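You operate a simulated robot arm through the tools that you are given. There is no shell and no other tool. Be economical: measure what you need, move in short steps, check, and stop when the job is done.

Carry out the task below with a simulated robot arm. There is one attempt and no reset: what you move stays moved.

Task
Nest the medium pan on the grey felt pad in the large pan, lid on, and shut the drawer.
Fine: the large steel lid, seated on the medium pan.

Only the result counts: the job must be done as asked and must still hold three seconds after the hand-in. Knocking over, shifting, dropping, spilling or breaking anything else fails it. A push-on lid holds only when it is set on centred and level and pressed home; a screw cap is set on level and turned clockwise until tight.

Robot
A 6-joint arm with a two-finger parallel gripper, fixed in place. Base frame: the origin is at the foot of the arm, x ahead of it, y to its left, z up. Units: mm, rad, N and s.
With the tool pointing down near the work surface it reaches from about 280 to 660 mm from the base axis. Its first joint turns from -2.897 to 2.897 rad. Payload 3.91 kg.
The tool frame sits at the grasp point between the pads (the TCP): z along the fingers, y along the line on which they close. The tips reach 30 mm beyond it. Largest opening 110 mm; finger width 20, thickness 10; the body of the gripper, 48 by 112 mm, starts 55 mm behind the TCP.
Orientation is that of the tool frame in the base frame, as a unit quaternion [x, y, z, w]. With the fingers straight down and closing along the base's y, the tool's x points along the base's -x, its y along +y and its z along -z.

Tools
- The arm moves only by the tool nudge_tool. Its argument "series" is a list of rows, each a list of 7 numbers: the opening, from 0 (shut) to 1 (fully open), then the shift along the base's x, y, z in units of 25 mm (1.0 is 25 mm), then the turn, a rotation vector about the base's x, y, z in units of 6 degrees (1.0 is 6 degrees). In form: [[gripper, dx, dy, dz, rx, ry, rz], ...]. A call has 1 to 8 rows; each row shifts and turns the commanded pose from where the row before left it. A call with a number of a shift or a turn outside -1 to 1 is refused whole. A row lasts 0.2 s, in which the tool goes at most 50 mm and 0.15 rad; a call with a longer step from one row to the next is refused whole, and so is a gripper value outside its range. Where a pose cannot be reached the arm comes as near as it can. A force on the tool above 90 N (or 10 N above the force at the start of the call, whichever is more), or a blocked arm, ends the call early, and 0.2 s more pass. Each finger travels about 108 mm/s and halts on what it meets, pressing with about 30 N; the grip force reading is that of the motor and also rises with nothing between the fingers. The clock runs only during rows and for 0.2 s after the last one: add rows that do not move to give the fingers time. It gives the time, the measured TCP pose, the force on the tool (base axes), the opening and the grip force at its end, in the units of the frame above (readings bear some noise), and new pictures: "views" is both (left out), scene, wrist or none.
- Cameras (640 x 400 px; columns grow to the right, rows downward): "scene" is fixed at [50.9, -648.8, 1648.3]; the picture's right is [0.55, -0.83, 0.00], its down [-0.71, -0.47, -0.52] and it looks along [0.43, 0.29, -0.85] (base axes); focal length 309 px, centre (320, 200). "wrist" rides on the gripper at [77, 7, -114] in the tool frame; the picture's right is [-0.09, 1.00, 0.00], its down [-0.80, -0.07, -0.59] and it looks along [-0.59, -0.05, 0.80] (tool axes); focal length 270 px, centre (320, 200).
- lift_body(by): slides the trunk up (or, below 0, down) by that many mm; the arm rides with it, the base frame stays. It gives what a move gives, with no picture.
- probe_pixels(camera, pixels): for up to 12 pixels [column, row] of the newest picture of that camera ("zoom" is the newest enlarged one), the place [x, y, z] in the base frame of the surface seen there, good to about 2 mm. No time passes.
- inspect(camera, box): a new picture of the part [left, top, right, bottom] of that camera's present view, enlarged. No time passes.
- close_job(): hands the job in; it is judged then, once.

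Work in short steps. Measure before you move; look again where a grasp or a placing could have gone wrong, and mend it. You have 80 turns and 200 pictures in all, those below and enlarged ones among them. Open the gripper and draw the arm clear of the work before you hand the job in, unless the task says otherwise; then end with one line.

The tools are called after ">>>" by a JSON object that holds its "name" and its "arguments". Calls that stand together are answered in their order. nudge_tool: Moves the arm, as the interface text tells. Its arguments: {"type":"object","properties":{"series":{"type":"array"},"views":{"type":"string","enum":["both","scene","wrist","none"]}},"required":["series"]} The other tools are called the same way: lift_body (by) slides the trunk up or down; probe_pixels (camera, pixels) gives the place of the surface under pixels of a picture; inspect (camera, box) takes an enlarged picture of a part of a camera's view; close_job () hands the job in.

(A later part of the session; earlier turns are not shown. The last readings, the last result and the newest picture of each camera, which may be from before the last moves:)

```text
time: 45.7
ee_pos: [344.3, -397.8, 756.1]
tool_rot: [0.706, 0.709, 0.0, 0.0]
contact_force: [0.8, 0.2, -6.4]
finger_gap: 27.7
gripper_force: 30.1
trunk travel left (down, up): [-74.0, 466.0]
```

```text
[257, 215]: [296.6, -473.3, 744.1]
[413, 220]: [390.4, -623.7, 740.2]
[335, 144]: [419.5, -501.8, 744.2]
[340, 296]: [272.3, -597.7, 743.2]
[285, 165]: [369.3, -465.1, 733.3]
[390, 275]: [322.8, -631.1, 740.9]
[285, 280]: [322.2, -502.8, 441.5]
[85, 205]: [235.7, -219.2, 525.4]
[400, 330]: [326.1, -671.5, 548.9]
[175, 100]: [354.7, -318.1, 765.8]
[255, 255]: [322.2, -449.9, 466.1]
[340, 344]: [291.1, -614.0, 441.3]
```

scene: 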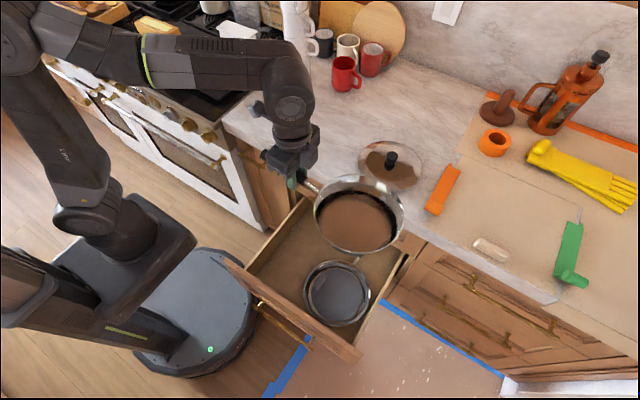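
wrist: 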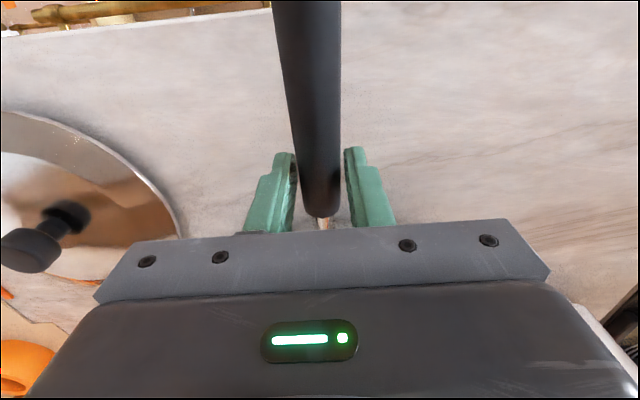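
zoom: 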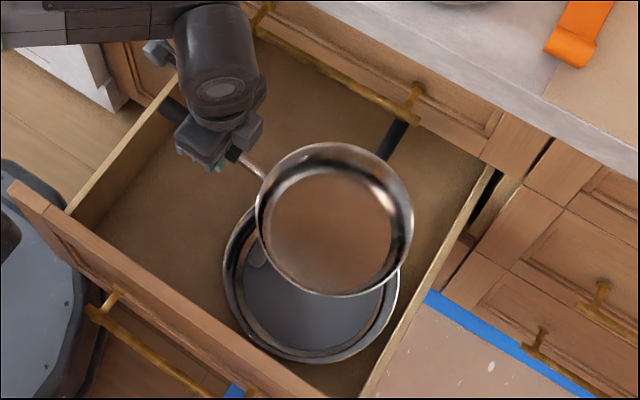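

The pan centre is (345,-549) and nearly level. I'll lower to TCP z≈530, which leaves the base about 15 mm above the pad.

>>> {"name": "nudge_tool", "arguments": {"series": [[0, 0.02, 0.1, -1, 0, 0, 0], [0, 0, 0, -1, 0, 0, 0], [0, 0, 0, -1, 0, 0, 0], [0, 0, 0, -1, 0, 0, 0], [0, 0, 0, -1, 0, 0, 0], [0, 0, 0, -1, 0, 0, 0], [0, 0, 0, -1, 0, 0, 0], [0, 0, 0, -1, 0, 0, 0]], "views": "none"}}

>>> {"name": "nudge_tool", "arguments": {"series": [[0, 0, 0, -0.6, 0, 0, 0], [0, 0, 0, -0.3, 0, 0, 0], [0, 0, 0, 0, 0, 0, 0]], "views": "both"}}

>>> {"name": "inspect", "arguments": {"camera": "scene", "box": [270, 220, 410, 340]}}

```text
time: 47.5
ee_pos: [343.5, -395.7, 556.7]
tool_rot: [0.706, 0.708, -0.001, 0.0]
contact_force: [0.3, 0.6, -7.0]
finger_gap: 27.9
gripper_force: 30.2
trunk travel left (down, up): [-74.0, 466.0]
```

```text
time: 48.3
ee_pos: [344.1, -394.7, 533.1]
tool_rot: [0.706, 0.708, -0.001, 0.0]
contact_force: [0.1, 0.2, -6.9]
finger_gap: 27.6
gripper_force: 30.4
trunk travel left (down, up): [-74.0, 466.0]
```

scene: 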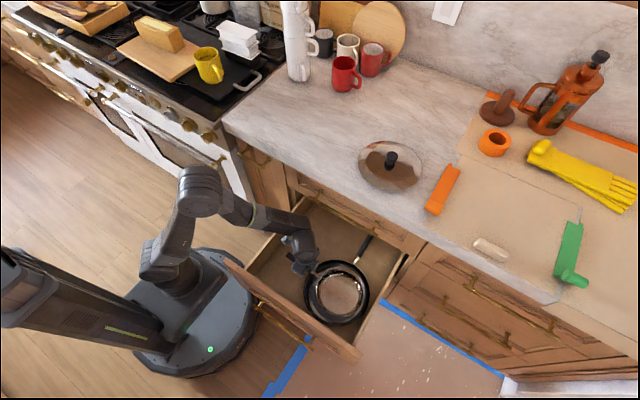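
wrist: 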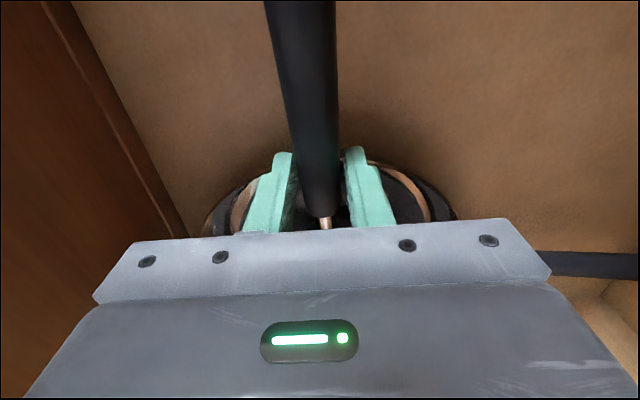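

```text
3.33 times, centred on (340, 280) of scene
```

zoom: 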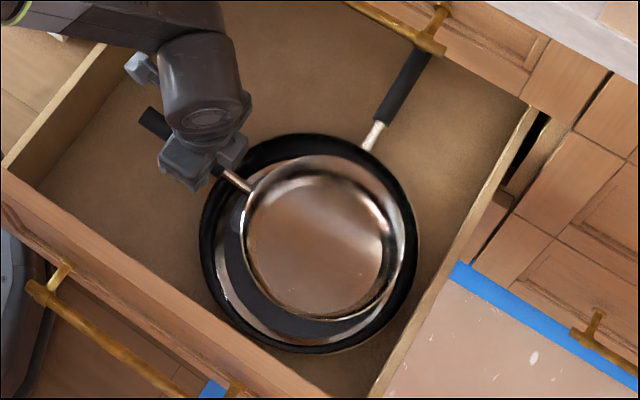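

The clearances look good. I'll lower slowly onto the pad.

>>> {"name": "nudge_tool", "arguments": {"series": [[0, 0, -0.02, -0.3, 0, 0, 0], [0, 0, 0, -0.2, 0, 0, 0], [0, 0, 0, 0, 0, 0, 0]], "views": "none"}}

>>> {"name": "inspect", "arguments": {"camera": "scene", "box": [270, 220, 410, 340]}}

>>> {"name": "probe_pixels", "arguments": {"camera": "zoom", "pixels": [[330, 158], [403, 245], [320, 318], [245, 235], [378, 190], [375, 300], [240, 212], [245, 290]]}}

```text
time: 49.1
ee_pos: [343.1, -394.1, 520.9]
tool_rot: [0.706, 0.709, 0.0, -0.001]
contact_force: [-0.6, -0.5, -6.4]
finger_gap: 27.7
gripper_force: 30.1
trunk travel left (down, up): [-74.0, 466.0]
```

```text
3.33 times, centred on (340, 280) of scene
```

zoom: 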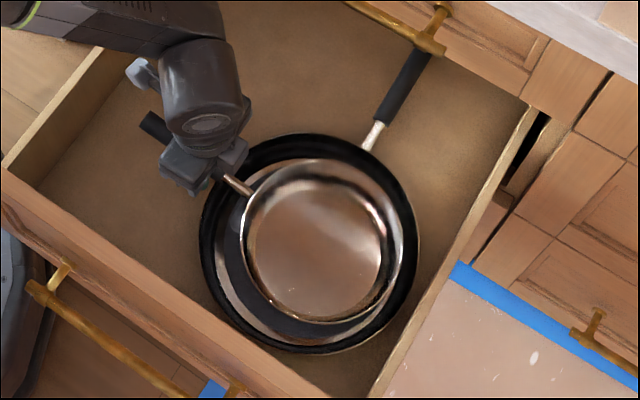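

```text
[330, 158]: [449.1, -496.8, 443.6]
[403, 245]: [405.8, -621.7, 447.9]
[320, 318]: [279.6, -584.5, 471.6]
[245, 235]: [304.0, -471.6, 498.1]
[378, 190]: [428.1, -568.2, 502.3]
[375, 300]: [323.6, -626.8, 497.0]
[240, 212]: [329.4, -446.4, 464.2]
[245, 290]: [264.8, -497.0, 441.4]
```

It is still hanging (−6.4 N). I'll lower in small steps until the weight transfers.

>>> {"name": "nudge_tool", "arguments": {"series": [[0, 0.03, -0.04, -0.12, 0, 0, 0], [0, 0, 0, -0.08, 0, 0, 0], [0, 0, 0, 0, 0, 0, 0]], "views": "none"}}

>>> {"name": "nudge_tool", "arguments": {"series": [[0, 0, 0, -0.1, 0, 0, 0], [0, 0, 0, 0, 0, 0, 0]], "views": "none"}}

```text
time: 49.9
ee_pos: [344.8, -396.9, 517.2]
tool_rot: [0.706, 0.708, 0.0, 0.0]
contact_force: [-0.4, 2.0, 1.5]
finger_gap: 27.5
gripper_force: 30.4
trunk travel left (down, up): [-74.0, 466.0]
```

```text
time: 50.5
ee_pos: [345.9, -396.8, 515.1]
tool_rot: [0.706, 0.708, 0.0, 0.0]
contact_force: [1.1, 0.5, 0.8]
finger_gap: 27.6
gripper_force: 30.1
trunk travel left (down, up): [-74.0, 466.0]
```

The weight has transferred. I'll check levelness before releasing.

>>> {"name": "inspect", "arguments": {"camera": "scene", "box": [300, 240, 385, 330]}}

>>> {"name": "probe_pixels", "arguments": {"camera": "zoom", "pixels": [[185, 190], [230, 100], [300, 72], [390, 110], [440, 210], [400, 310], [310, 345], [220, 300], [300, 130], [250, 250], [350, 250]]}}

```text
4.44 times, centred on (342, 285) of scene
```

zoom: 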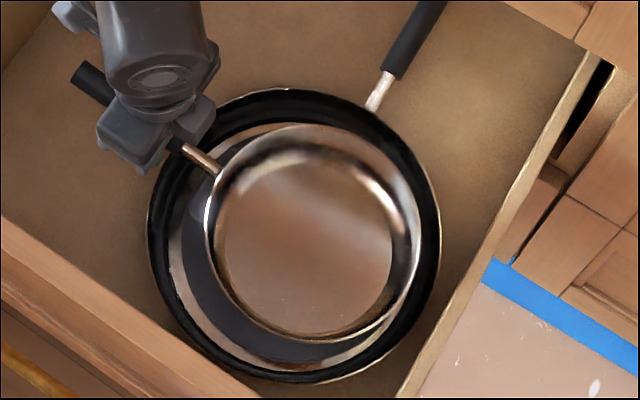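

```text
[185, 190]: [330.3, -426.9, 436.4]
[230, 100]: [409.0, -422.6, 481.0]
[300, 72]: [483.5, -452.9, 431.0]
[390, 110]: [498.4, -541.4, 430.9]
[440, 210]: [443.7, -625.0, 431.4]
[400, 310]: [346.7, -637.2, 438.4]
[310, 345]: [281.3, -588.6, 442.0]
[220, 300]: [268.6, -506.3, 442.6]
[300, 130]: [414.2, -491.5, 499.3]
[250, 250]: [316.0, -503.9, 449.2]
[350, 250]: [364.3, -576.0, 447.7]
```

>>> {"name": "probe_pixels", "arguments": {"camera": "zoom", "pixels": [[207, 215], [418, 225], [265, 137], [385, 150], [395, 305], [270, 325], [235, 300], [207, 200]]}}

>>> {"name": "nudge_tool", "arguments": {"series": [[0, 0, 0, -0.05, 0, 0, 0], [0.1, 0, 0, 0, 0, 0, 0], [0.4, 0, 0, 0, 0, 0, 0], [0.4, 0, 0, 0, 0, 0, 0], [0.4, 0, 0, 0, 0, 0, 0]], "views": "both"}}

```text
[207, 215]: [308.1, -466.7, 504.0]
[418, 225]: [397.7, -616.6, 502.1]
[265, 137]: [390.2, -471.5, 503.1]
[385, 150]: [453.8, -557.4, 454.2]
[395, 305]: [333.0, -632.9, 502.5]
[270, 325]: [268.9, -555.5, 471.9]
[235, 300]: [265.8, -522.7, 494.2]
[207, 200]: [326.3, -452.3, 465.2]
```

```text
time: 51.7
ee_pos: [346.5, -396.4, 513.4]
tool_rot: [0.706, 0.709, 0.001, 0.0]
contact_force: [-0.6, 0.1, 0.4]
finger_gap: 44.0
gripper_force: 0.1
trunk travel left (down, up): [-74.0, 466.0]
```

scene: 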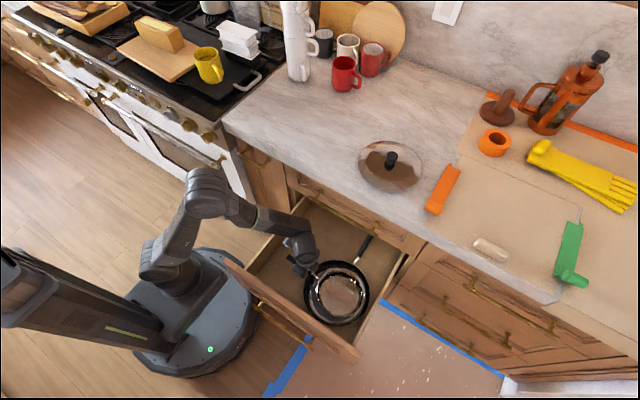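
wrist: 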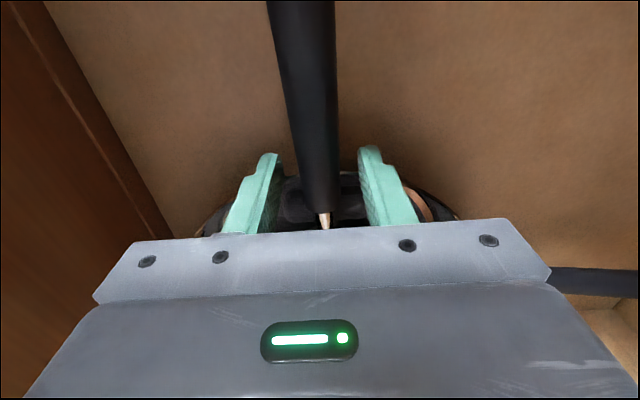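

Released. I'll rise straight up and raise the trunk, then check the pan.

>>> {"name": "nudge_tool", "arguments": {"series": [[0.4, 0, 0, 0.4, 0, 0, 0], [0.4, 0, 0, 1, 0, 0, 0], [0.4, 0, 0, 1, 0, 0, 0], [0.4, 0, 0, 1, 0, 0, 0], [0.4, 0, 0, 1, 0, 0, 0], [0.4, 0, 0, 1, 0, 0, 0], [0.4, 0, 0, 1, 0, 0, 0], [0.4, 0, 0, 1, 0, 0, 0]], "views": "none"}}

>>> {"name": "lift_body", "arguments": {"by": 400}}

>>> {"name": "inspect", "arguments": {"camera": "scene", "box": [270, 220, 410, 340]}}

>>> {"name": "probe_pixels", "arguments": {"camera": "zoom", "pixels": [[244, 240], [404, 248], [325, 162], [285, 177], [380, 300], [290, 315], [300, 240], [350, 260], [225, 180], [150, 130]]}}

```text
time: 53.5
ee_pos: [345.3, -392.9, 697.6]
tool_rot: [0.706, 0.709, 0.0, 0.0]
contact_force: [-0.3, -0.4, 0.1]
finger_gap: 43.8
gripper_force: 0.2
trunk travel left (down, up): [-74.0, 466.0]
```

```text
time: 57.4
ee_pos: [344.3, -394.5, 1097.6]
tool_rot: [0.706, 0.708, 0.0, 0.0]
contact_force: [0.5, 0.2, -0.2]
finger_gap: 44.1
gripper_force: 0.1
trunk travel left (down, up): [-474.0, 66.0]
```

```text
3.33 times, centred on (340, 280) of scene
```

zoom: 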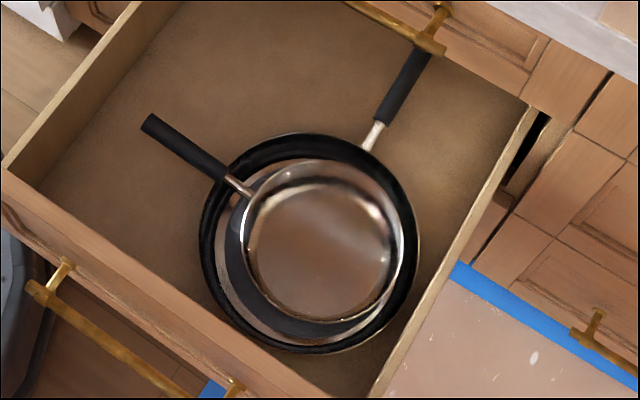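

```text
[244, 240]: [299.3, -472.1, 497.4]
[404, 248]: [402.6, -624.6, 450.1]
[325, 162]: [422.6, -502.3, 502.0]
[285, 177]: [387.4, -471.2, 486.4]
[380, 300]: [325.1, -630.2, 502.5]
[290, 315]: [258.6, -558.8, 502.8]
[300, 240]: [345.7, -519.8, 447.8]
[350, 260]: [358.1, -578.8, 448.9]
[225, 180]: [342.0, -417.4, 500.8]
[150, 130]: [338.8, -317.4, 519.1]
```

The pan sits level on the pad, centred at (345,-545) with its rim at 502. Next is the lid, so I'll move above the knob.

>>> {"name": "nudge_tool", "arguments": {"series": [[0.5, 0.94, 0, 0, 0, 0, 0], [0.5, 0.94, 0, 0, 0, 0, 0], [0.5, 0.94, -0.2, 0, 0, 0, 0], [0.5, 0.94, -0.4, 0, 0, 0, 0], [0.5, 0.94, -0.5, 0, 0, 0, 0], [0.5, 0.94, -0.5, 0, 0, 0, 0], [0.5, 0.94, -0.5, 0, 0, 0, 0], [0.5, 0.94, -0.5, 0, 0, 0, 0]], "views": "none"}}

>>> {"name": "nudge_tool", "arguments": {"series": [[0.5, 0.93, -0.52, 0, 0, 0, 0], [0.5, 0.93, -0.52, 0, 0, 0, 0], [0.5, 0.93, -0.52, 0, 0, 0, 0], [0.5, 0.93, -0.52, 0, 0, 0, 0], [0.5, 0, 0, 0, 0, 0, 0]], "views": "both"}}

```text
time: 59.2
ee_pos: [532.4, -456.8, 1097.0]
tool_rot: [0.705, 0.709, 0.0, 0.001]
contact_force: [0.1, -0.5, -0.1]
finger_gap: 54.9
gripper_force: 0.1
trunk travel left (down, up): [-474.0, 66.0]
```

```text
time: 60.4
ee_pos: [620.2, -503.6, 1095.7]
tool_rot: [0.706, 0.709, 0.0, 0.001]
contact_force: [0.5, 0.5, 0.0]
finger_gap: 54.9
gripper_force: 0.1
out of reach, approached as far as the arm can: row 4
trunk travel left (down, up): [-474.0, 66.0]
```

scene: 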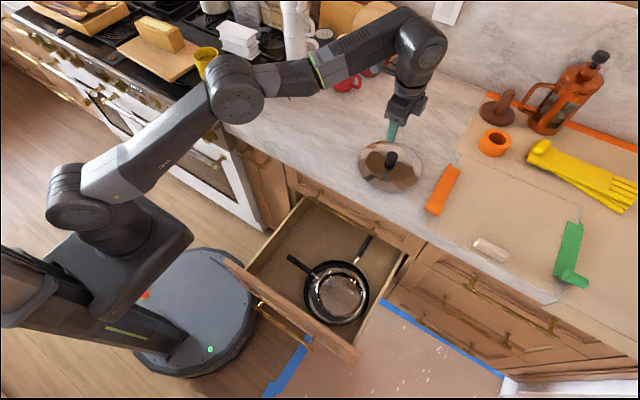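
wrist: 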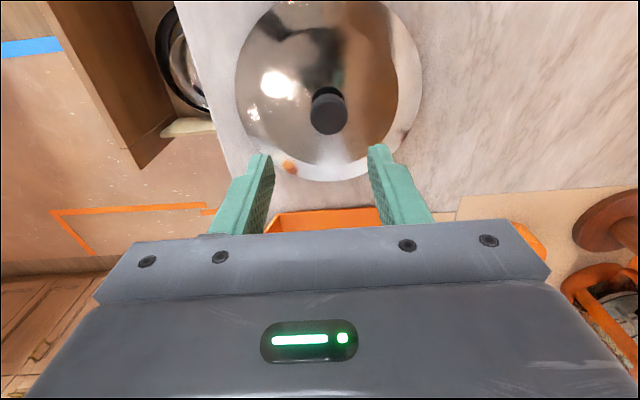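

That is about the edge of reach, but lowering the tool relative to the shoulder gains reach. I'll probe the knob and lid in the wrist picture.

>>> {"name": "probe_pixels", "arguments": {"camera": "wrist", "pixels": [[328, 120], [316, 112], [342, 112], [328, 92], [328, 134], [237, 85], [421, 80], [325, 180], [262, 155], [395, 155], [330, 60]]}}

>>> {"name": "inspect", "arguments": {"camera": "scene", "box": [345, 100, 445, 200]}}

```text
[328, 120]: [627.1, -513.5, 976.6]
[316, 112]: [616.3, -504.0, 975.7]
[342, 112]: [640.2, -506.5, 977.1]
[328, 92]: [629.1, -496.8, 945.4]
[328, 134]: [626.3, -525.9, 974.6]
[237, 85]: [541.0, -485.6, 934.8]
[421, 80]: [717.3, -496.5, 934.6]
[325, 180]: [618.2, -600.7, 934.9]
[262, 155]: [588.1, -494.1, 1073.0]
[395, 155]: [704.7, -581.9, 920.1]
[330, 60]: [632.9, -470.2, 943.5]
```

```text
4.00 times, centred on (395, 150) of scene
```

zoom: 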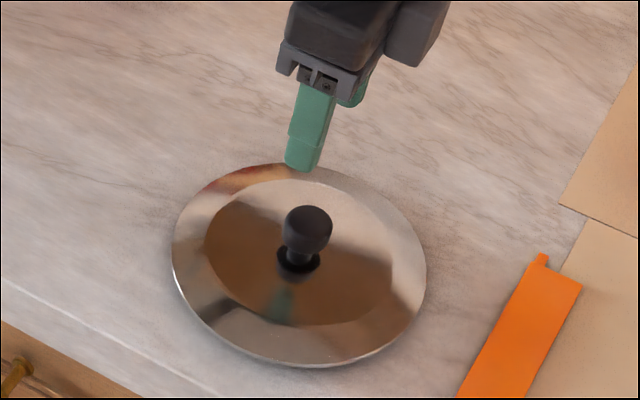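

The knob is at (627.5,-513.5) with its top at 976.5. I'll lower 75 mm with the arm first and then correct xy.

>>> {"name": "nudge_tool", "arguments": {"series": [[0.5, 0, 0, -1, 0, 0, 0], [0.5, 0, 0, -1, 0, 0, 0], [0.5, 0, 0, -1, 0, 0, 0], [0.5, 0, 0, 0, 0, 0, 0]], "views": "none"}}

```text
time: 61.4
ee_pos: [617.0, -504.9, 1020.9]
tool_rot: [0.706, 0.708, 0.0, 0.0]
contact_force: [-0.8, 0.5, -0.2]
finger_gap: 55.0
gripper_force: 0.0
trunk travel left (down, up): [-474.0, 66.0]
```

>>> {"name": "nudge_tool", "arguments": {"series": [[0.5, 0.2, -0.17, 0, 0, 0, 0], [0.5, 0.2, -0.17, 0, 0, 0, 0], [0.5, 0, 0, 0, 0, 0, 0]], "views": "both"}}

```text
time: 62.2
ee_pos: [628.3, -515.0, 1021.5]
tool_rot: [0.706, 0.708, 0.0, 0.0]
contact_force: [0.2, 0.2, 0.8]
finger_gap: 54.8
gripper_force: 0.1
trunk travel left (down, up): [-474.0, 66.0]
```

scene: 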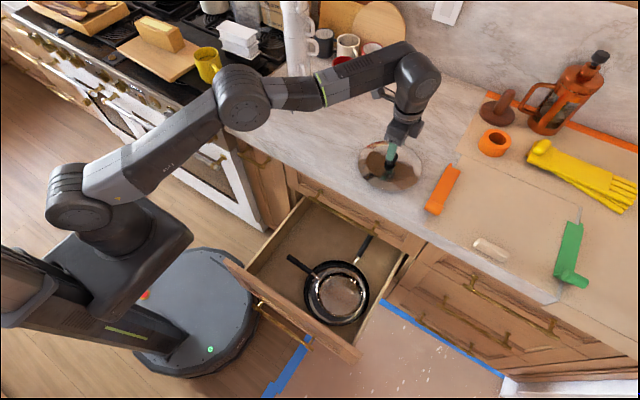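
wrist: 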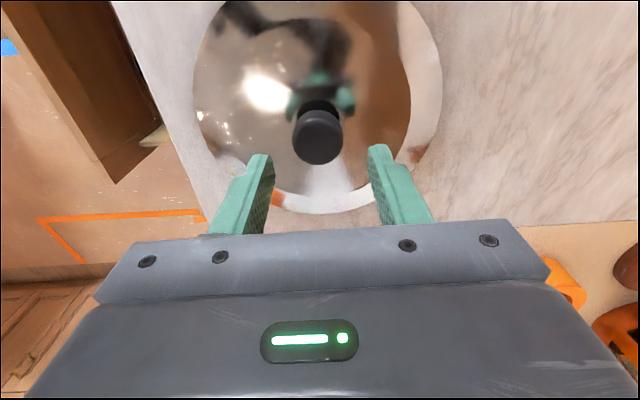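

Aligned. I'll descend 42 mm so the tips stay above the lid, then close on the knob.

>>> {"name": "nudge_tool", "arguments": {"series": [[0.5, 0, 0.03, -0.8, 0, 0, 0], [0.5, 0, 0, -0.88, 0, 0, 0], [0.5, 0, 0, 0, 0, 0, 0], [0.0, 0, 0, 0, 0, 0, 0], [0.0, 0, 0, 0, 0, 0, 0], [0.0, 0, 0, 0, 0, 0, 0]], "views": "wrist"}}

>>> {"name": "inspect", "arguments": {"camera": "scene", "box": [345, 100, 445, 200]}}

```text
time: 63.6
ee_pos: [629.3, -512.6, 975.7]
tool_rot: [0.706, 0.708, 0.0, 0.0]
contact_force: [-1.4, 0.2, -0.5]
finger_gap: 33.5
gripper_force: 30.0
trunk travel left (down, up): [-474.0, 66.0]
```

wrist: 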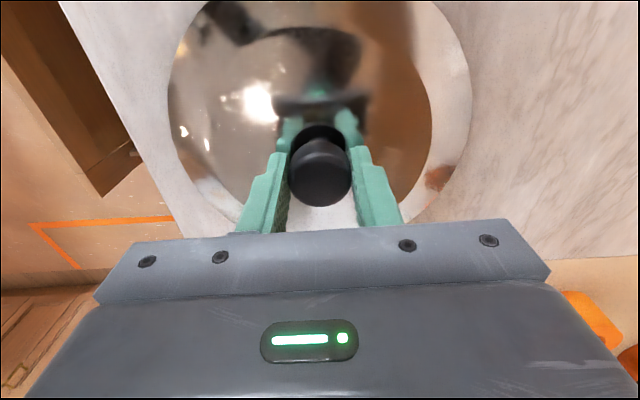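

```text
4.00 times, centred on (395, 150) of scene
```

zoom: 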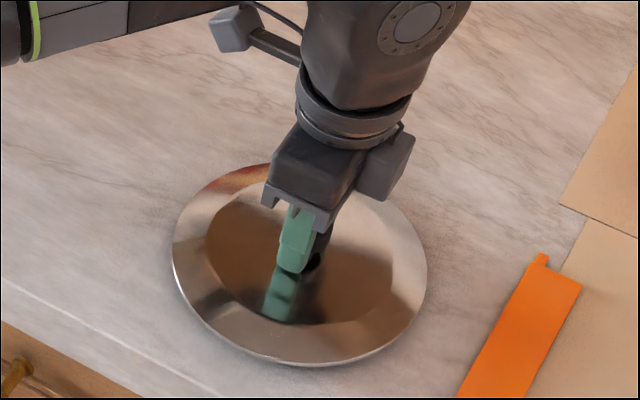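

The knob is gripped. I'll lift with the trunk and check that the lid hangs level.

>>> {"name": "lift_body", "arguments": {"by": 60}}

>>> {"name": "inspect", "arguments": {"camera": "scene", "box": [345, 80, 445, 180]}}

>>> {"name": "probe_pixels", "arguments": {"camera": "zoom", "pixels": [[200, 230], [390, 330], [430, 250], [300, 340], [230, 300], [220, 190], [380, 210], [320, 370]]}}

```text
time: 64.6
ee_pos: [628.6, -511.8, 1037.0]
tool_rot: [0.705, 0.709, 0.0, 0.0]
contact_force: [0.7, 0.4, -1.8]
finger_gap: 33.4
gripper_force: 30.2
trunk travel left (down, up): [-534.0, 6.0]
```

```text
4.00 times, centred on (395, 130) of scene
```

zoom: 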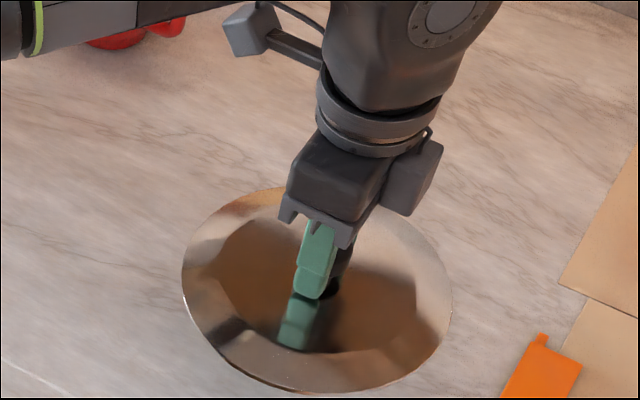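

```text
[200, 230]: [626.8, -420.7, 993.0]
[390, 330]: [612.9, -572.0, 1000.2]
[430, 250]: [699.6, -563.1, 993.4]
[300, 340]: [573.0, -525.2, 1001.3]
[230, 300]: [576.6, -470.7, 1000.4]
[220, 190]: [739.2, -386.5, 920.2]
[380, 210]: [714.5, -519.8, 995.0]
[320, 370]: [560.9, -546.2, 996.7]
```

The lid is level and held. I'll carry it over the drawer, keeping height.

>>> {"name": "nudge_tool", "arguments": {"series": [[0, -0.947, -0.107, 0, 0, 0, 0], [0, -0.947, -0.107, 0, 0, 0, 0], [0, -0.947, -0.107, 0, 0, 0, 0], [0, -0.947, -0.107, 0, 0, 0, 0], [0, -0.947, -0.107, 0, 0, 0, 0], [0, -0.947, -0.107, 0, 0, 0, 0], [0, -0.947, -0.107, 0, 0, 0, 0], [0, -0.947, -0.107, 0, 0, 0, 0]], "views": "none"}}

>>> {"name": "nudge_tool", "arguments": {"series": [[0, -0.947, -0.107, 0, 0, 0, 0], [0, -0.947, -0.107, 0, 0, 0, 0], [0, -0.947, -0.107, 0, 0, 0, 0], [0, -0.947, -0.107, 0, 0, 0, 0], [0, 0, 0, 0, 0, 0, 0]], "views": "scene"}}

>>> {"name": "lift_body", "arguments": {"by": -400}}

>>> {"name": "nudge_tool", "arguments": {"series": [[0, 0, 0, 0, 0, 0, 0]], "views": "both"}}

```text
time: 66.4
ee_pos: [439.0, -535.7, 1038.9]
tool_rot: [0.705, 0.709, 0.0, 0.0]
contact_force: [0.0, 0.4, -1.5]
finger_gap: 33.4
gripper_force: 30.0
trunk travel left (down, up): [-534.0, 6.0]
```

```text
time: 67.6
ee_pos: [344.4, -545.5, 1037.8]
tool_rot: [0.706, 0.708, 0.0, 0.0]
contact_force: [0.0, 0.3, -3.1]
finger_gap: 33.3
gripper_force: 29.9
trunk travel left (down, up): [-534.0, 6.0]
```

scene: 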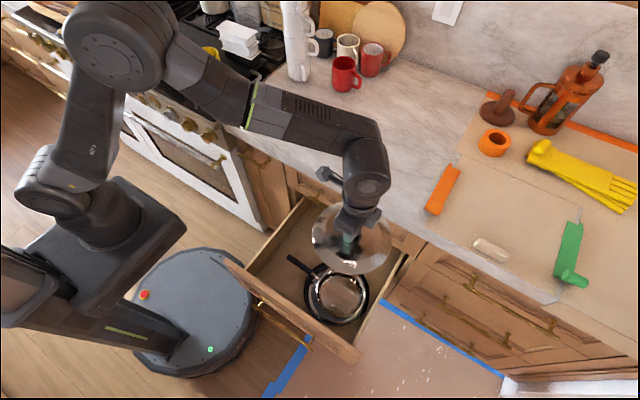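

```text
time: 71.4
ee_pos: [345.2, -545.3, 638.8]
tool_rot: [0.706, 0.708, -0.001, 0.0]
contact_force: [-0.1, 0.1, -2.7]
finger_gap: 33.4
gripper_force: 30.4
trunk travel left (down, up): [-134.0, 406.0]
```

```text
time: 71.8
ee_pos: [344.2, -545.0, 637.2]
tool_rot: [0.706, 0.709, 0.0, 0.0]
contact_force: [0.7, -0.2, -1.4]
finger_gap: 33.2
gripper_force: 29.8
trunk travel left (down, up): [-134.0, 406.0]
```

scene: 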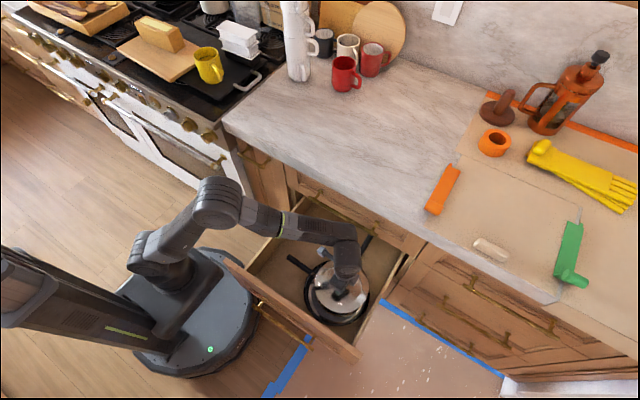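
wrist: 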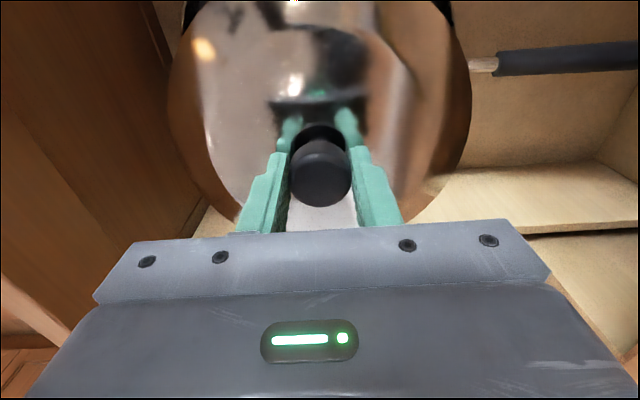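

The lid is over the pan. I'll lower to z≈572, just above first contact, and measure the alignment.

>>> {"name": "nudge_tool", "arguments": {"series": [[0, 0, 0, -0.9, 0, 0, 0], [0, 0, 0, -0.9, 0, 0, 0], [0, 0, 0, -0.8, 0, 0, 0], [0, 0, 0, 0, 0, 0, 0]], "views": "wrist"}}

>>> {"name": "inspect", "arguments": {"camera": "scene", "box": [290, 230, 390, 335]}}

```text
time: 72.8
ee_pos: [344.5, -545.2, 574.5]
tool_rot: [0.706, 0.708, -0.001, 0.0]
contact_force: [-0.8, 0.5, -2.6]
finger_gap: 33.4
gripper_force: 30.2
trunk travel left (down, up): [-134.0, 406.0]
```

wrist: 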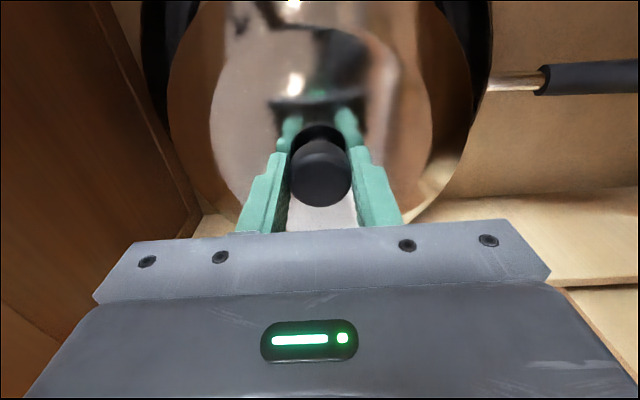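

```text
3.81 times, centred on (340, 282) of scene
```

zoom: 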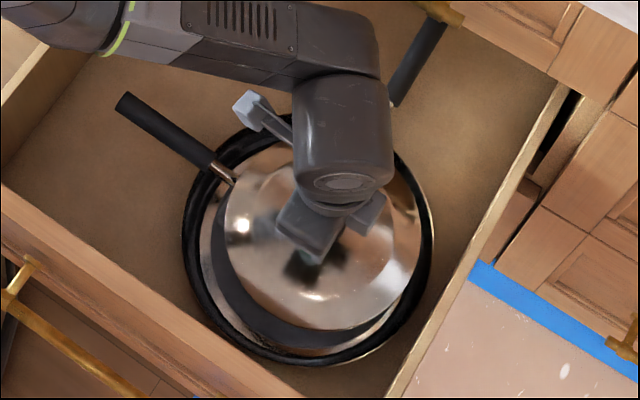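

>>> {"name": "probe_pixels", "arguments": {"camera": "zoom", "pixels": [[228, 225], [421, 240], [310, 328], [265, 305], [380, 305], [270, 166], [240, 270], [410, 275], [225, 172], [250, 330], [400, 190]]}}

```text
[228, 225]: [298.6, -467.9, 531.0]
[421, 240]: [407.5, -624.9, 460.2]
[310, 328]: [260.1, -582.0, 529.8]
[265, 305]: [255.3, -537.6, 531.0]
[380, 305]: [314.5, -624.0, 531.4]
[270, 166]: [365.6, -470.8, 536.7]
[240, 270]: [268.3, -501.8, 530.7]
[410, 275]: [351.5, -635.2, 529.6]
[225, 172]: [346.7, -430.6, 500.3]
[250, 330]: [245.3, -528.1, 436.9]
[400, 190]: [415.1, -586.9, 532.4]
```

The lid centre (344,-546) matches the pan centre (345,-545.5), and the lid edge is about 28 mm above the rim. I'll lower in small steps.

>>> {"name": "nudge_tool", "arguments": {"series": [[0, 0.03, 0.02, -0.5, 0, 0, 0], [0, 0, 0, -0.3, 0, 0, 0], [0, 0, 0, 0, 0, 0, 0]], "views": "none"}}

>>> {"name": "nudge_tool", "arguments": {"series": [[0, 0, 0, -0.16, 0, 0, 0], [0, 0, 0, -0.12, 0, 0, 0], [0, 0, 0, 0, 0, 0, 0]], "views": "none"}}

```text
time: 73.6
ee_pos: [345.7, -544.3, 553.7]
tool_rot: [0.706, 0.708, -0.001, 0.0]
contact_force: [0.2, -1.8, -0.5]
finger_gap: 33.4
gripper_force: 30.0
trunk travel left (down, up): [-134.0, 406.0]
```

```text
time: 74.4
ee_pos: [345.3, -544.0, 549.5]
tool_rot: [0.706, 0.708, 0.0, 0.002]
contact_force: [0.1, -5.7, 21.6]
finger_gap: 33.5
gripper_force: 30.0
trunk travel left (down, up): [-134.0, 406.0]
```

Contact: +21.6 N with a −5.7 N push in y. I'll check whether the lid is level and seated or catching.

>>> {"name": "inspect", "arguments": {"camera": "scene", "box": [300, 240, 385, 330]}}

>>> {"name": "probe_pixels", "arguments": {"camera": "zoom", "pixels": [[215, 220], [230, 175], [245, 290], [310, 338], [390, 320], [425, 250], [412, 185], [270, 155], [205, 165]]}}

```text
4.44 times, centred on (342, 285) of scene
```

zoom: 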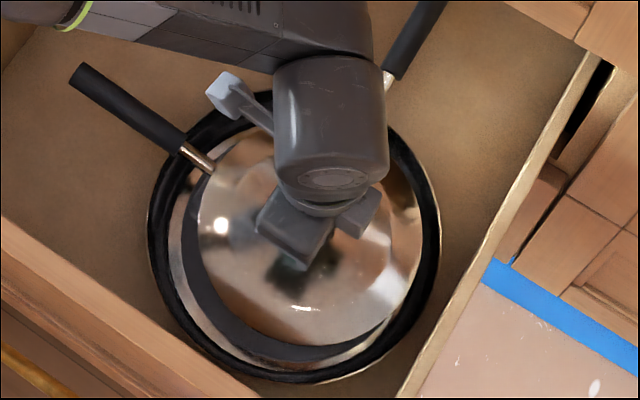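

```text
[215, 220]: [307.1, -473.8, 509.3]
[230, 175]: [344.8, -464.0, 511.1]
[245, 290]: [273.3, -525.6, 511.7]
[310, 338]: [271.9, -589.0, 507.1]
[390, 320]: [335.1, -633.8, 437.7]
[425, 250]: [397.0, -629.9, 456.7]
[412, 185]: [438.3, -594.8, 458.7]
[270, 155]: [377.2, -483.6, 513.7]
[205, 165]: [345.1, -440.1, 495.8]
```

The +y edge is at 509 and the far edge at 507, so it isn't quite home. The force says shift toward −y. I'll raise 5 mm, move −2 mm in y, and lower again.

>>> {"name": "nudge_tool", "arguments": {"series": [[0, 0, 0, 0.25, 0, 0, 0], [0, 0, -0.09, 0, 0, 0, 0], [0, 0, 0, 0, 0, 0, 0]], "views": "none"}}

>>> {"name": "nudge_tool", "arguments": {"series": [[0, 0, 0, -0.15, 0, 0, 0], [0, 0, 0, -0.12, 0, 0, 0], [0, 0, 0, 0, 0, 0, 0]], "views": "none"}}

```text
time: 75.2
ee_pos: [346.1, -546.0, 553.2]
tool_rot: [0.706, 0.708, 0.001, -0.001]
contact_force: [0.5, 3.0, -1.6]
finger_gap: 33.1
gripper_force: 30.4
trunk travel left (down, up): [-134.0, 406.0]
```

```text
time: 76.0
ee_pos: [346.0, -546.6, 550.5]
tool_rot: [0.706, 0.708, -0.001, 0.003]
contact_force: [2.7, 4.1, 26.5]
finger_gap: 33.3
gripper_force: 30.2
trunk travel left (down, up): [-134.0, 406.0]
```

Lateral force now reverses, so the flange is inside the pan and the best y is about −545. I'll recentre, press lightly and release.

>>> {"name": "nudge_tool", "arguments": {"series": [[0, -0.03, 0.05, 0, 0, 0, 0], [0, 0, 0, -0.04, 0, 0, 0], [0, 0, 0, 0, 0, 0, 0]], "views": "none"}}

>>> {"name": "nudge_tool", "arguments": {"series": [[0.1, 0, 0, 0, 0, 0, 0], [0.45, 0, 0, 0, 0, 0, 0], [0.5, 0, 0, 0, 0, 0, 0], [0.5, 0, 0, 0, 0, 0, 0]], "views": "wrist"}}

>>> {"name": "inspect", "arguments": {"camera": "scene", "box": [300, 240, 385, 330]}}

>>> {"name": "probe_pixels", "arguments": {"camera": "zoom", "pixels": [[200, 220], [207, 195], [240, 305], [310, 342], [375, 325], [412, 270], [245, 145], [225, 275]]}}

```text
time: 76.8
ee_pos: [345.2, -545.2, 548.4]
tool_rot: [0.706, 0.709, -0.001, 0.003]
contact_force: [0.4, -8.3, 33.2]
finger_gap: 33.6
gripper_force: 30.0
trunk travel left (down, up): [-134.0, 406.0]
```

```text
time: 77.8
ee_pos: [345.7, -544.5, 547.1]
tool_rot: [0.706, 0.708, -0.001, 0.002]
contact_force: [-0.2, -5.4, 36.0]
finger_gap: 54.9
gripper_force: 0.1
trunk travel left (down, up): [-134.0, 406.0]
```

wrist: 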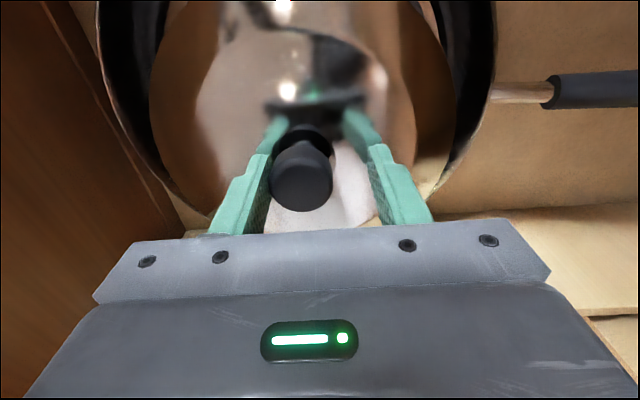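

```text
4.44 times, centred on (342, 285) of scene
```

zoom: 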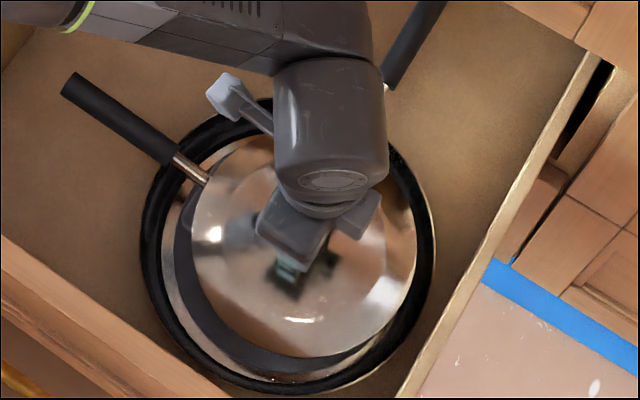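

```text
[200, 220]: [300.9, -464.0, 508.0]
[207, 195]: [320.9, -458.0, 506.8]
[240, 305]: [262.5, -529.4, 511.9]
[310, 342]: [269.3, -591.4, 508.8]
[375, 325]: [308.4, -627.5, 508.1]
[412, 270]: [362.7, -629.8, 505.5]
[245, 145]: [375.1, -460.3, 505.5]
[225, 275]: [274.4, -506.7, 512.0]
```

The fingertips are resting on the lid dome (36 N), and the press slid the drawer a few mm in −x. I'll rise gently and reassess.

>>> {"name": "nudge_tool", "arguments": {"series": [[0.5, 0, 0, 0.2, 0, 0, 0], [0.5, 0, 0, 0.4, 0, 0, 0], [0.5, 0, 0, 1, 0, 0, 0], [0.5, 0, 0, 1, 0, 0, 0], [0.5, 0, 0, 1, 0, 0, 0], [0.5, 0, 0, 1, 0, 0, 0], [0.5, 0, 0, 1, 0, 0, 0]], "views": "none"}}

>>> {"name": "lift_body", "arguments": {"by": 300}}

>>> {"name": "nudge_tool", "arguments": {"series": [[0.5, 0, 0.8, 0, 0, 0, 0], [0.5, 0, 0.8, 0, 0, 0, 0], [0.5, 0, 0.8, 0, 0, 0, 0], [0.5, 0, 0.8, 0, 0, 0, 0], [0.5, 0, 0.8, 0, 0, 0, 0], [0.5, 0, 0.8, 0, 0, 0, 0]], "views": "scene"}}

>>> {"name": "inspect", "arguments": {"camera": "scene", "box": [295, 235, 385, 335]}}

```text
time: 79.4
ee_pos: [342.5, -545.0, 685.1]
tool_rot: [0.705, 0.709, 0.0, 0.0]
contact_force: [1.0, -0.1, 0.6]
finger_gap: 55.2
gripper_force: 0.1
trunk travel left (down, up): [-134.0, 406.0]
```

```text
time: 82.4
ee_pos: [342.8, -546.2, 984.6]
tool_rot: [0.706, 0.708, 0.001, 0.0]
contact_force: [0.4, -0.1, -1.1]
finger_gap: 55.2
gripper_force: 0.0
trunk travel left (down, up): [-434.0, 106.0]
```

```text
time: 83.8
ee_pos: [343.3, -425.4, 984.0]
tool_rot: [0.706, 0.708, 0.0, -0.001]
contact_force: [-0.5, 0.2, 0.0]
finger_gap: 54.9
gripper_force: 0.1
trunk travel left (down, up): [-434.0, 106.0]
```

scene: 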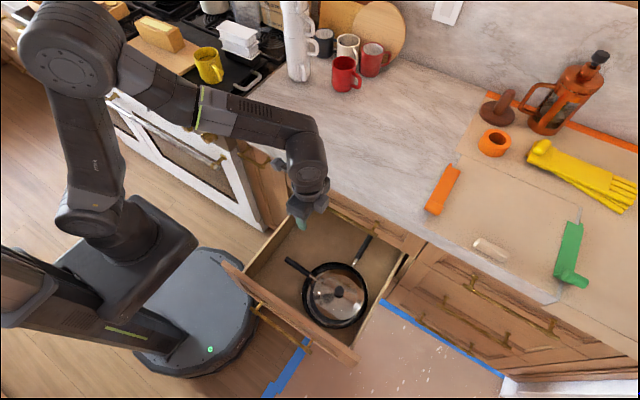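

```text
4.00 times, centred on (340, 285) of scene
```

zoom: 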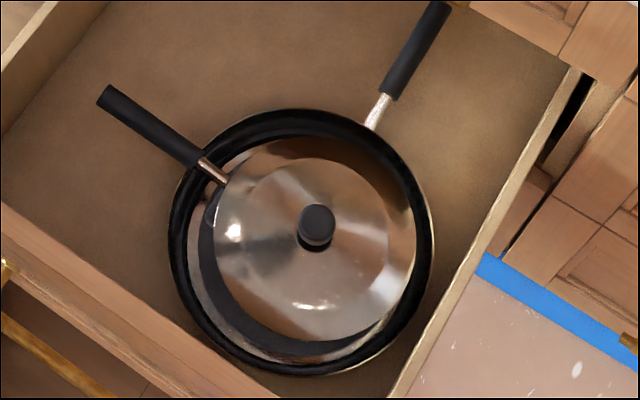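

The lid is on. I'll probe all around its edge, the knob, and the drawer position.

>>> {"name": "probe_pixels", "arguments": {"camera": "zoom", "pixels": [[217, 225], [225, 195], [255, 158], [310, 142], [370, 165], [408, 215], [405, 275], [370, 322], [310, 338], [250, 310], [316, 215], [222, 270]]}}

>>> {"name": "probe_pixels", "arguments": {"camera": "scene", "pixels": [[232, 268], [290, 312], [350, 352], [275, 330], [310, 348], [262, 308]]}}

>>> {"name": "inspect", "arguments": {"camera": "scene", "box": [320, 250, 370, 300]}}

```text
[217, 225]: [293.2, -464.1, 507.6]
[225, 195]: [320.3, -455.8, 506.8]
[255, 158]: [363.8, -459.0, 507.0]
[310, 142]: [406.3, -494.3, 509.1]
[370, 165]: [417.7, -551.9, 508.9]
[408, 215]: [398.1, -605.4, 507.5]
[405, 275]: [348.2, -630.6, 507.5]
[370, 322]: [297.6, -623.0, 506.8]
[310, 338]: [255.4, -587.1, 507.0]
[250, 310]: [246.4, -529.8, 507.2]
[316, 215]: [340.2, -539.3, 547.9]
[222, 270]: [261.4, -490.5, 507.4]
```

```text
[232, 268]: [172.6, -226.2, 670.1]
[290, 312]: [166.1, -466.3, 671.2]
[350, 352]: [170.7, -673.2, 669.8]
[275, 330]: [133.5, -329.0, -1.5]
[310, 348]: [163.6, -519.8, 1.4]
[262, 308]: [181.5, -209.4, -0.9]
```

```text
8.00 times, centred on (345, 275) of scene
```

zoom: 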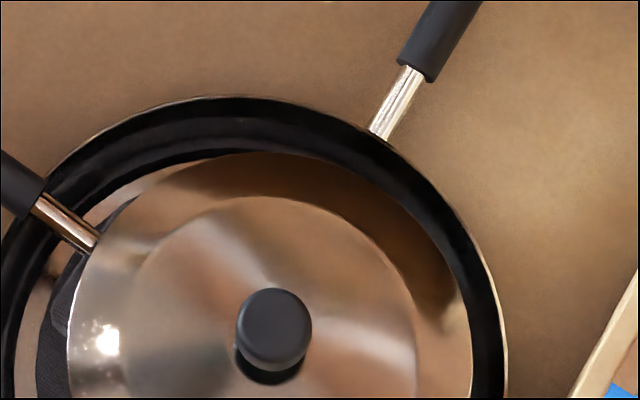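

The lid is level at 507 all round with its flange inside, so it is seated. Next is the drawer, so I'll measure its front, handle, and the closed-front reference.

>>> {"name": "inspect", "arguments": {"camera": "scene", "box": [210, 180, 450, 370]}}

>>> {"name": "probe_pixels", "arguments": {"camera": "zoom", "pixels": [[100, 180], [215, 325], [160, 270], [280, 355], [200, 295], [130, 215], [230, 280], [350, 385], [500, 130], [560, 200], [520, 310], [480, 105]]}}

>>> {"name": "probe_pixels", "arguments": {"camera": "zoom", "pixels": [[180, 280], [240, 325], [150, 235], [260, 345], [300, 340], [220, 300], [320, 60], [405, 90], [440, 100], [530, 240]]}}

```text
2.11 times, centred on (330, 275) of scene
```

zoom: 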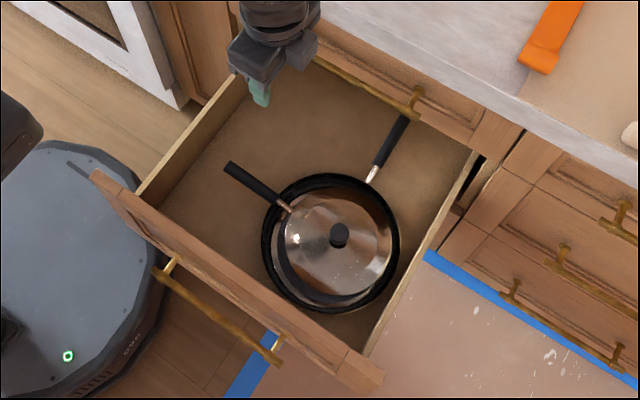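

```text
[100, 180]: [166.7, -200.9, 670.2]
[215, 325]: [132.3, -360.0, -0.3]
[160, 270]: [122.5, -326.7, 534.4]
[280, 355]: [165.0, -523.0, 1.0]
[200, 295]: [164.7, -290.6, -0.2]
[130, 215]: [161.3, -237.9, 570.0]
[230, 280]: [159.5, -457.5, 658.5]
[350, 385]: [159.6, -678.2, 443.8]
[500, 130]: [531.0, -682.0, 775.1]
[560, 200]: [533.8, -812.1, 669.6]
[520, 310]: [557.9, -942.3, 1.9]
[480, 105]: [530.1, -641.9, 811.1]
```

```text
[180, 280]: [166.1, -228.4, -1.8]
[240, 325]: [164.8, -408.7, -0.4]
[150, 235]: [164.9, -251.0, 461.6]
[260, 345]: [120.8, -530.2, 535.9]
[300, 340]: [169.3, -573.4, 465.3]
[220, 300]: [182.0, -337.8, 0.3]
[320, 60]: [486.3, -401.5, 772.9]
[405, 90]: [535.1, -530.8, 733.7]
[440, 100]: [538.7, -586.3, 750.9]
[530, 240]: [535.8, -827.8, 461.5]
```

The front face is at x≈160 with its top at z 670, the handle is at z 535, and the closed faces sit at x≈531, so the travel is about 371 mm. I'll back the tool out past the front while pitching it to point along +x.

>>> {"name": "nudge_tool", "arguments": {"series": [[0.0, -1, -0.07, 0, 0, 0, 0], [0.0, -1, -0.07, 0, 0, -0.5, 0], [0.0, -1, -0.07, 0, 0, -1, 0], [0.0, -1, -0.07, 0, 0, -1, 0], [0.0, -1, -0.07, 0, 0, -1, 0], [0.0, -1, -0.07, 0, 0, -1, 0], [0.0, -1, -0.07, 0, 0, -1, 0], [0.0, -1, -0.07, 0, 0, -1, 0]], "views": "scene"}}

```text
time: 85.6
ee_pos: [141.6, -441.3, 981.4]
tool_rot: [0.665, 0.668, 0.236, 0.237]
contact_force: [0.2, 0.5, -0.5]
finger_gap: 0.0
gripper_force: 30.0
trunk travel left (down, up): [-434.0, 106.0]
```

scene: 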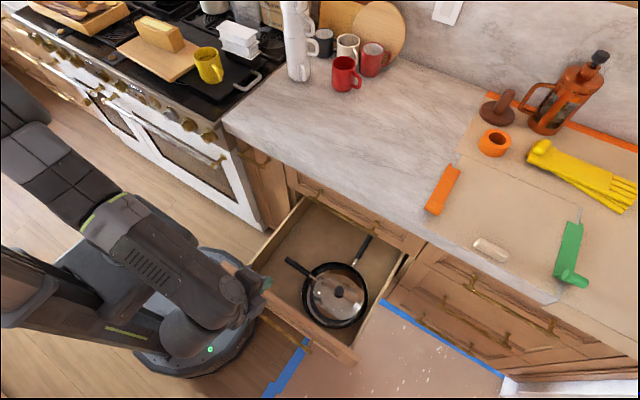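

That is 39° so far with no trouble. I'll continue pitching to horizontal and back off to x≈75.

>>> {"name": "nudge_tool", "arguments": {"series": [[0.0, -0.33, 0, 0, 0, -1, 0], [0.0, -0.33, 0, 0, 0, -1, 0], [0.0, -0.33, 0, 0, 0, -1, 0], [0.0, -0.33, 0, 0, 0, -1, 0], [0.0, -0.33, 0, 0, 0, -1, 0], [0.0, -0.33, 0, 0, 0, -1, 0], [0.0, -0.33, 0, 0, 0, -1, 0], [0.0, -0.33, 0, 0, 0, -1, 0]], "views": "scene"}}

```text
time: 87.4
ee_pos: [77.3, -439.7, 985.5]
tool_rot: [0.512, 0.513, 0.487, 0.488]
contact_force: [0.1, -0.3, 0.4]
finger_gap: 0.2
gripper_force: 30.3
trunk travel left (down, up): [-434.0, 106.0]
```

scene: 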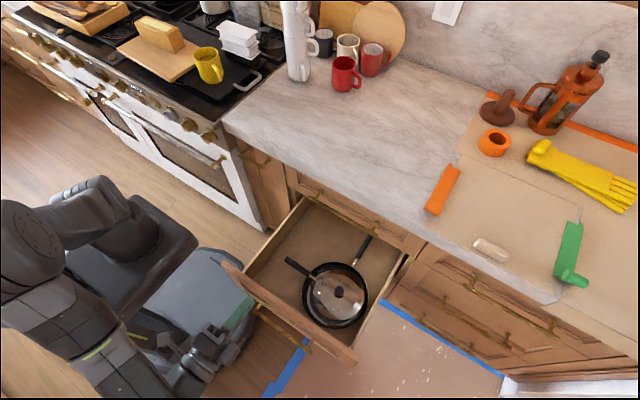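

Nearly horizontal, and the tool is clear in front of the drawer. I'll lower the trunk to z≈612.

>>> {"name": "lift_body", "arguments": {"by": -373}}

>>> {"name": "nudge_tool", "arguments": {"series": [[0, 0.6, 0, 0, 0, -0.4, 0], [0, 0.6, 0, 0, 0, 0, 0], [0, 0, 0, 0, 0, 0, 0]], "views": "both"}}

>>> {"name": "inspect", "arguments": {"camera": "scene", "box": [190, 220, 390, 390]}}

```text
time: 91.0
ee_pos: [77.1, -441.4, 612.1]
tool_rot: [0.512, 0.514, 0.486, 0.487]
contact_force: [0.6, 0.2, 0.5]
finger_gap: 0.0
gripper_force: 30.3
trunk travel left (down, up): [-61.0, 479.0]
```

```text
time: 91.8
ee_pos: [108.6, -440.5, 613.3]
tool_rot: [0.502, 0.504, 0.497, 0.497]
contact_force: [-0.6, -0.1, 0.7]
finger_gap: 0.2
gripper_force: 30.2
trunk travel left (down, up): [-61.0, 479.0]
```

scene: 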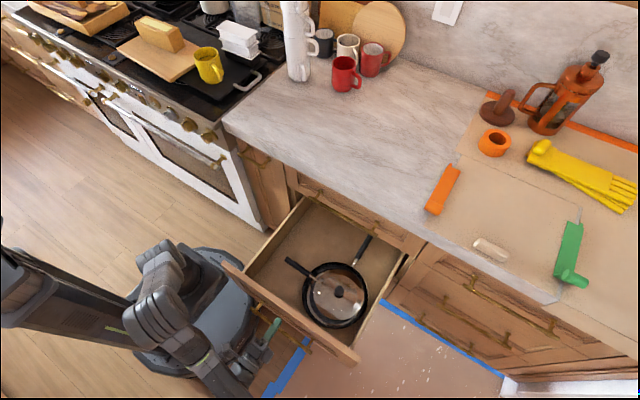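
wrist: 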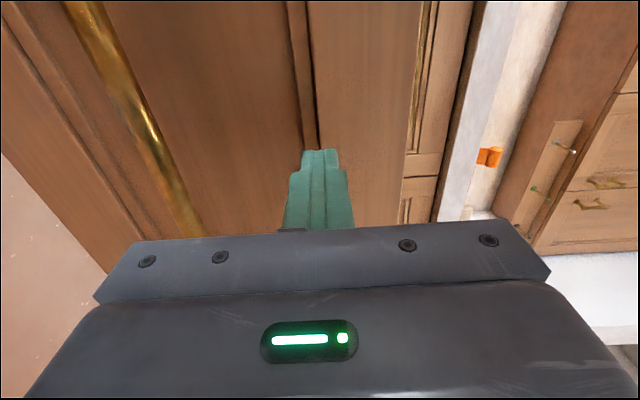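

```text
2.35 times, centred on (290, 305) of scene
```

zoom: 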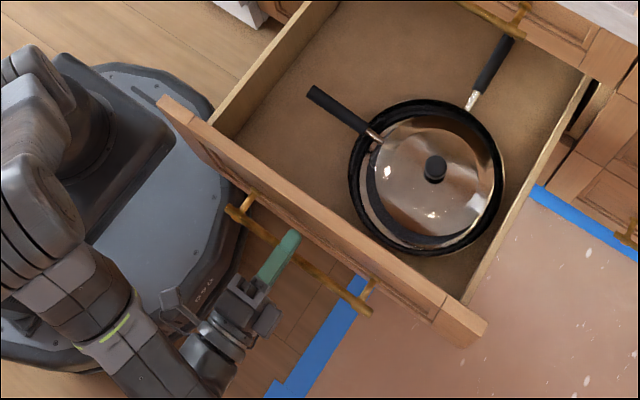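

The tips are at x≈138 and the panel at ≈160. I'll rise 20 mm to push on the flat upper frame and start the push slowly.

>>> {"name": "nudge_tool", "arguments": {"series": [[0, 0, 0, 0.8, 0, 0, 0], [0, 0.4, 0, 0, 0, 0, 0], [0, 0.2, 0, 0, 0, 0, 0], [0, 0.2, 0, 0, 0, 0, 0], [0, 0.2, 0, 0, 0, 0, 0], [0, 0.3, 0, 0, 0, 0, 0], [0, 0.4, 0, 0, 0, 0, 0], [0, 0.4, 0, 0, 0, 0, 0]], "views": "scene"}}

```text
time: 93.6
ee_pos: [160.0, -440.9, 632.8]
tool_rot: [0.502, 0.503, 0.497, 0.498]
contact_force: [-0.1, -0.1, -0.2]
finger_gap: 0.0
gripper_force: 29.9
trunk travel left (down, up): [-61.0, 479.0]
```

scene: 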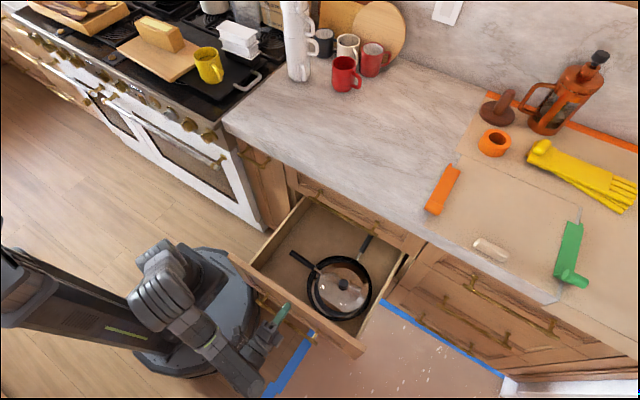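

The drawer moves easily and the pans stay put. I'll continue at a moderate pace.

>>> {"name": "nudge_tool", "arguments": {"series": [[0, 0.3, 0, 0, 0, 0, 0], [0, 0.4, 0, 0, 0, 0, 0], [0, 0.5, 0, 0, 0, 0, 0], [0, 0.55, 0, 0, 0, 0, 0], [0, 0.55, 0, 0, 0, 0, 0], [0, 0.55, 0, 0, 0, 0, 0], [0, 0.5, 0, 0, 0, 0, 0], [0, 0.4, 0, 0, 0, 0, 0]], "views": "scene"}}

>>> {"name": "inspect", "arguments": {"camera": "scene", "box": [220, 190, 420, 370]}}

```text
time: 95.4
ee_pos: [253.9, -439.0, 632.1]
tool_rot: [0.502, 0.503, 0.497, 0.498]
contact_force: [-0.4, 0.3, 0.6]
finger_gap: 0.0
gripper_force: 30.1
trunk travel left (down, up): [-61.0, 479.0]
```

scene: 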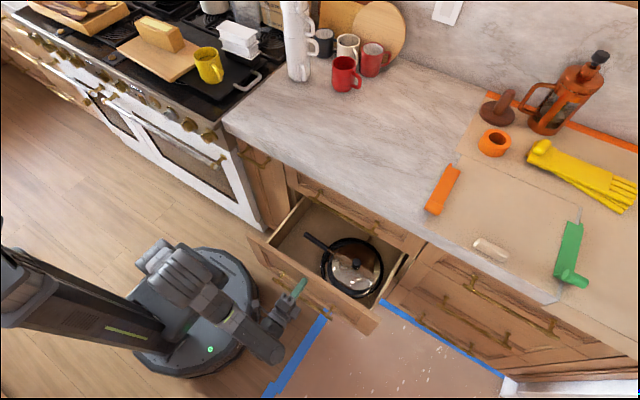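

```text
2.22 times, centred on (320, 280) of scene
```

zoom: 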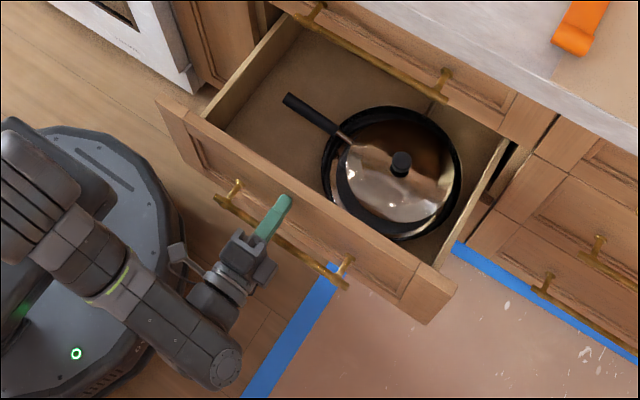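

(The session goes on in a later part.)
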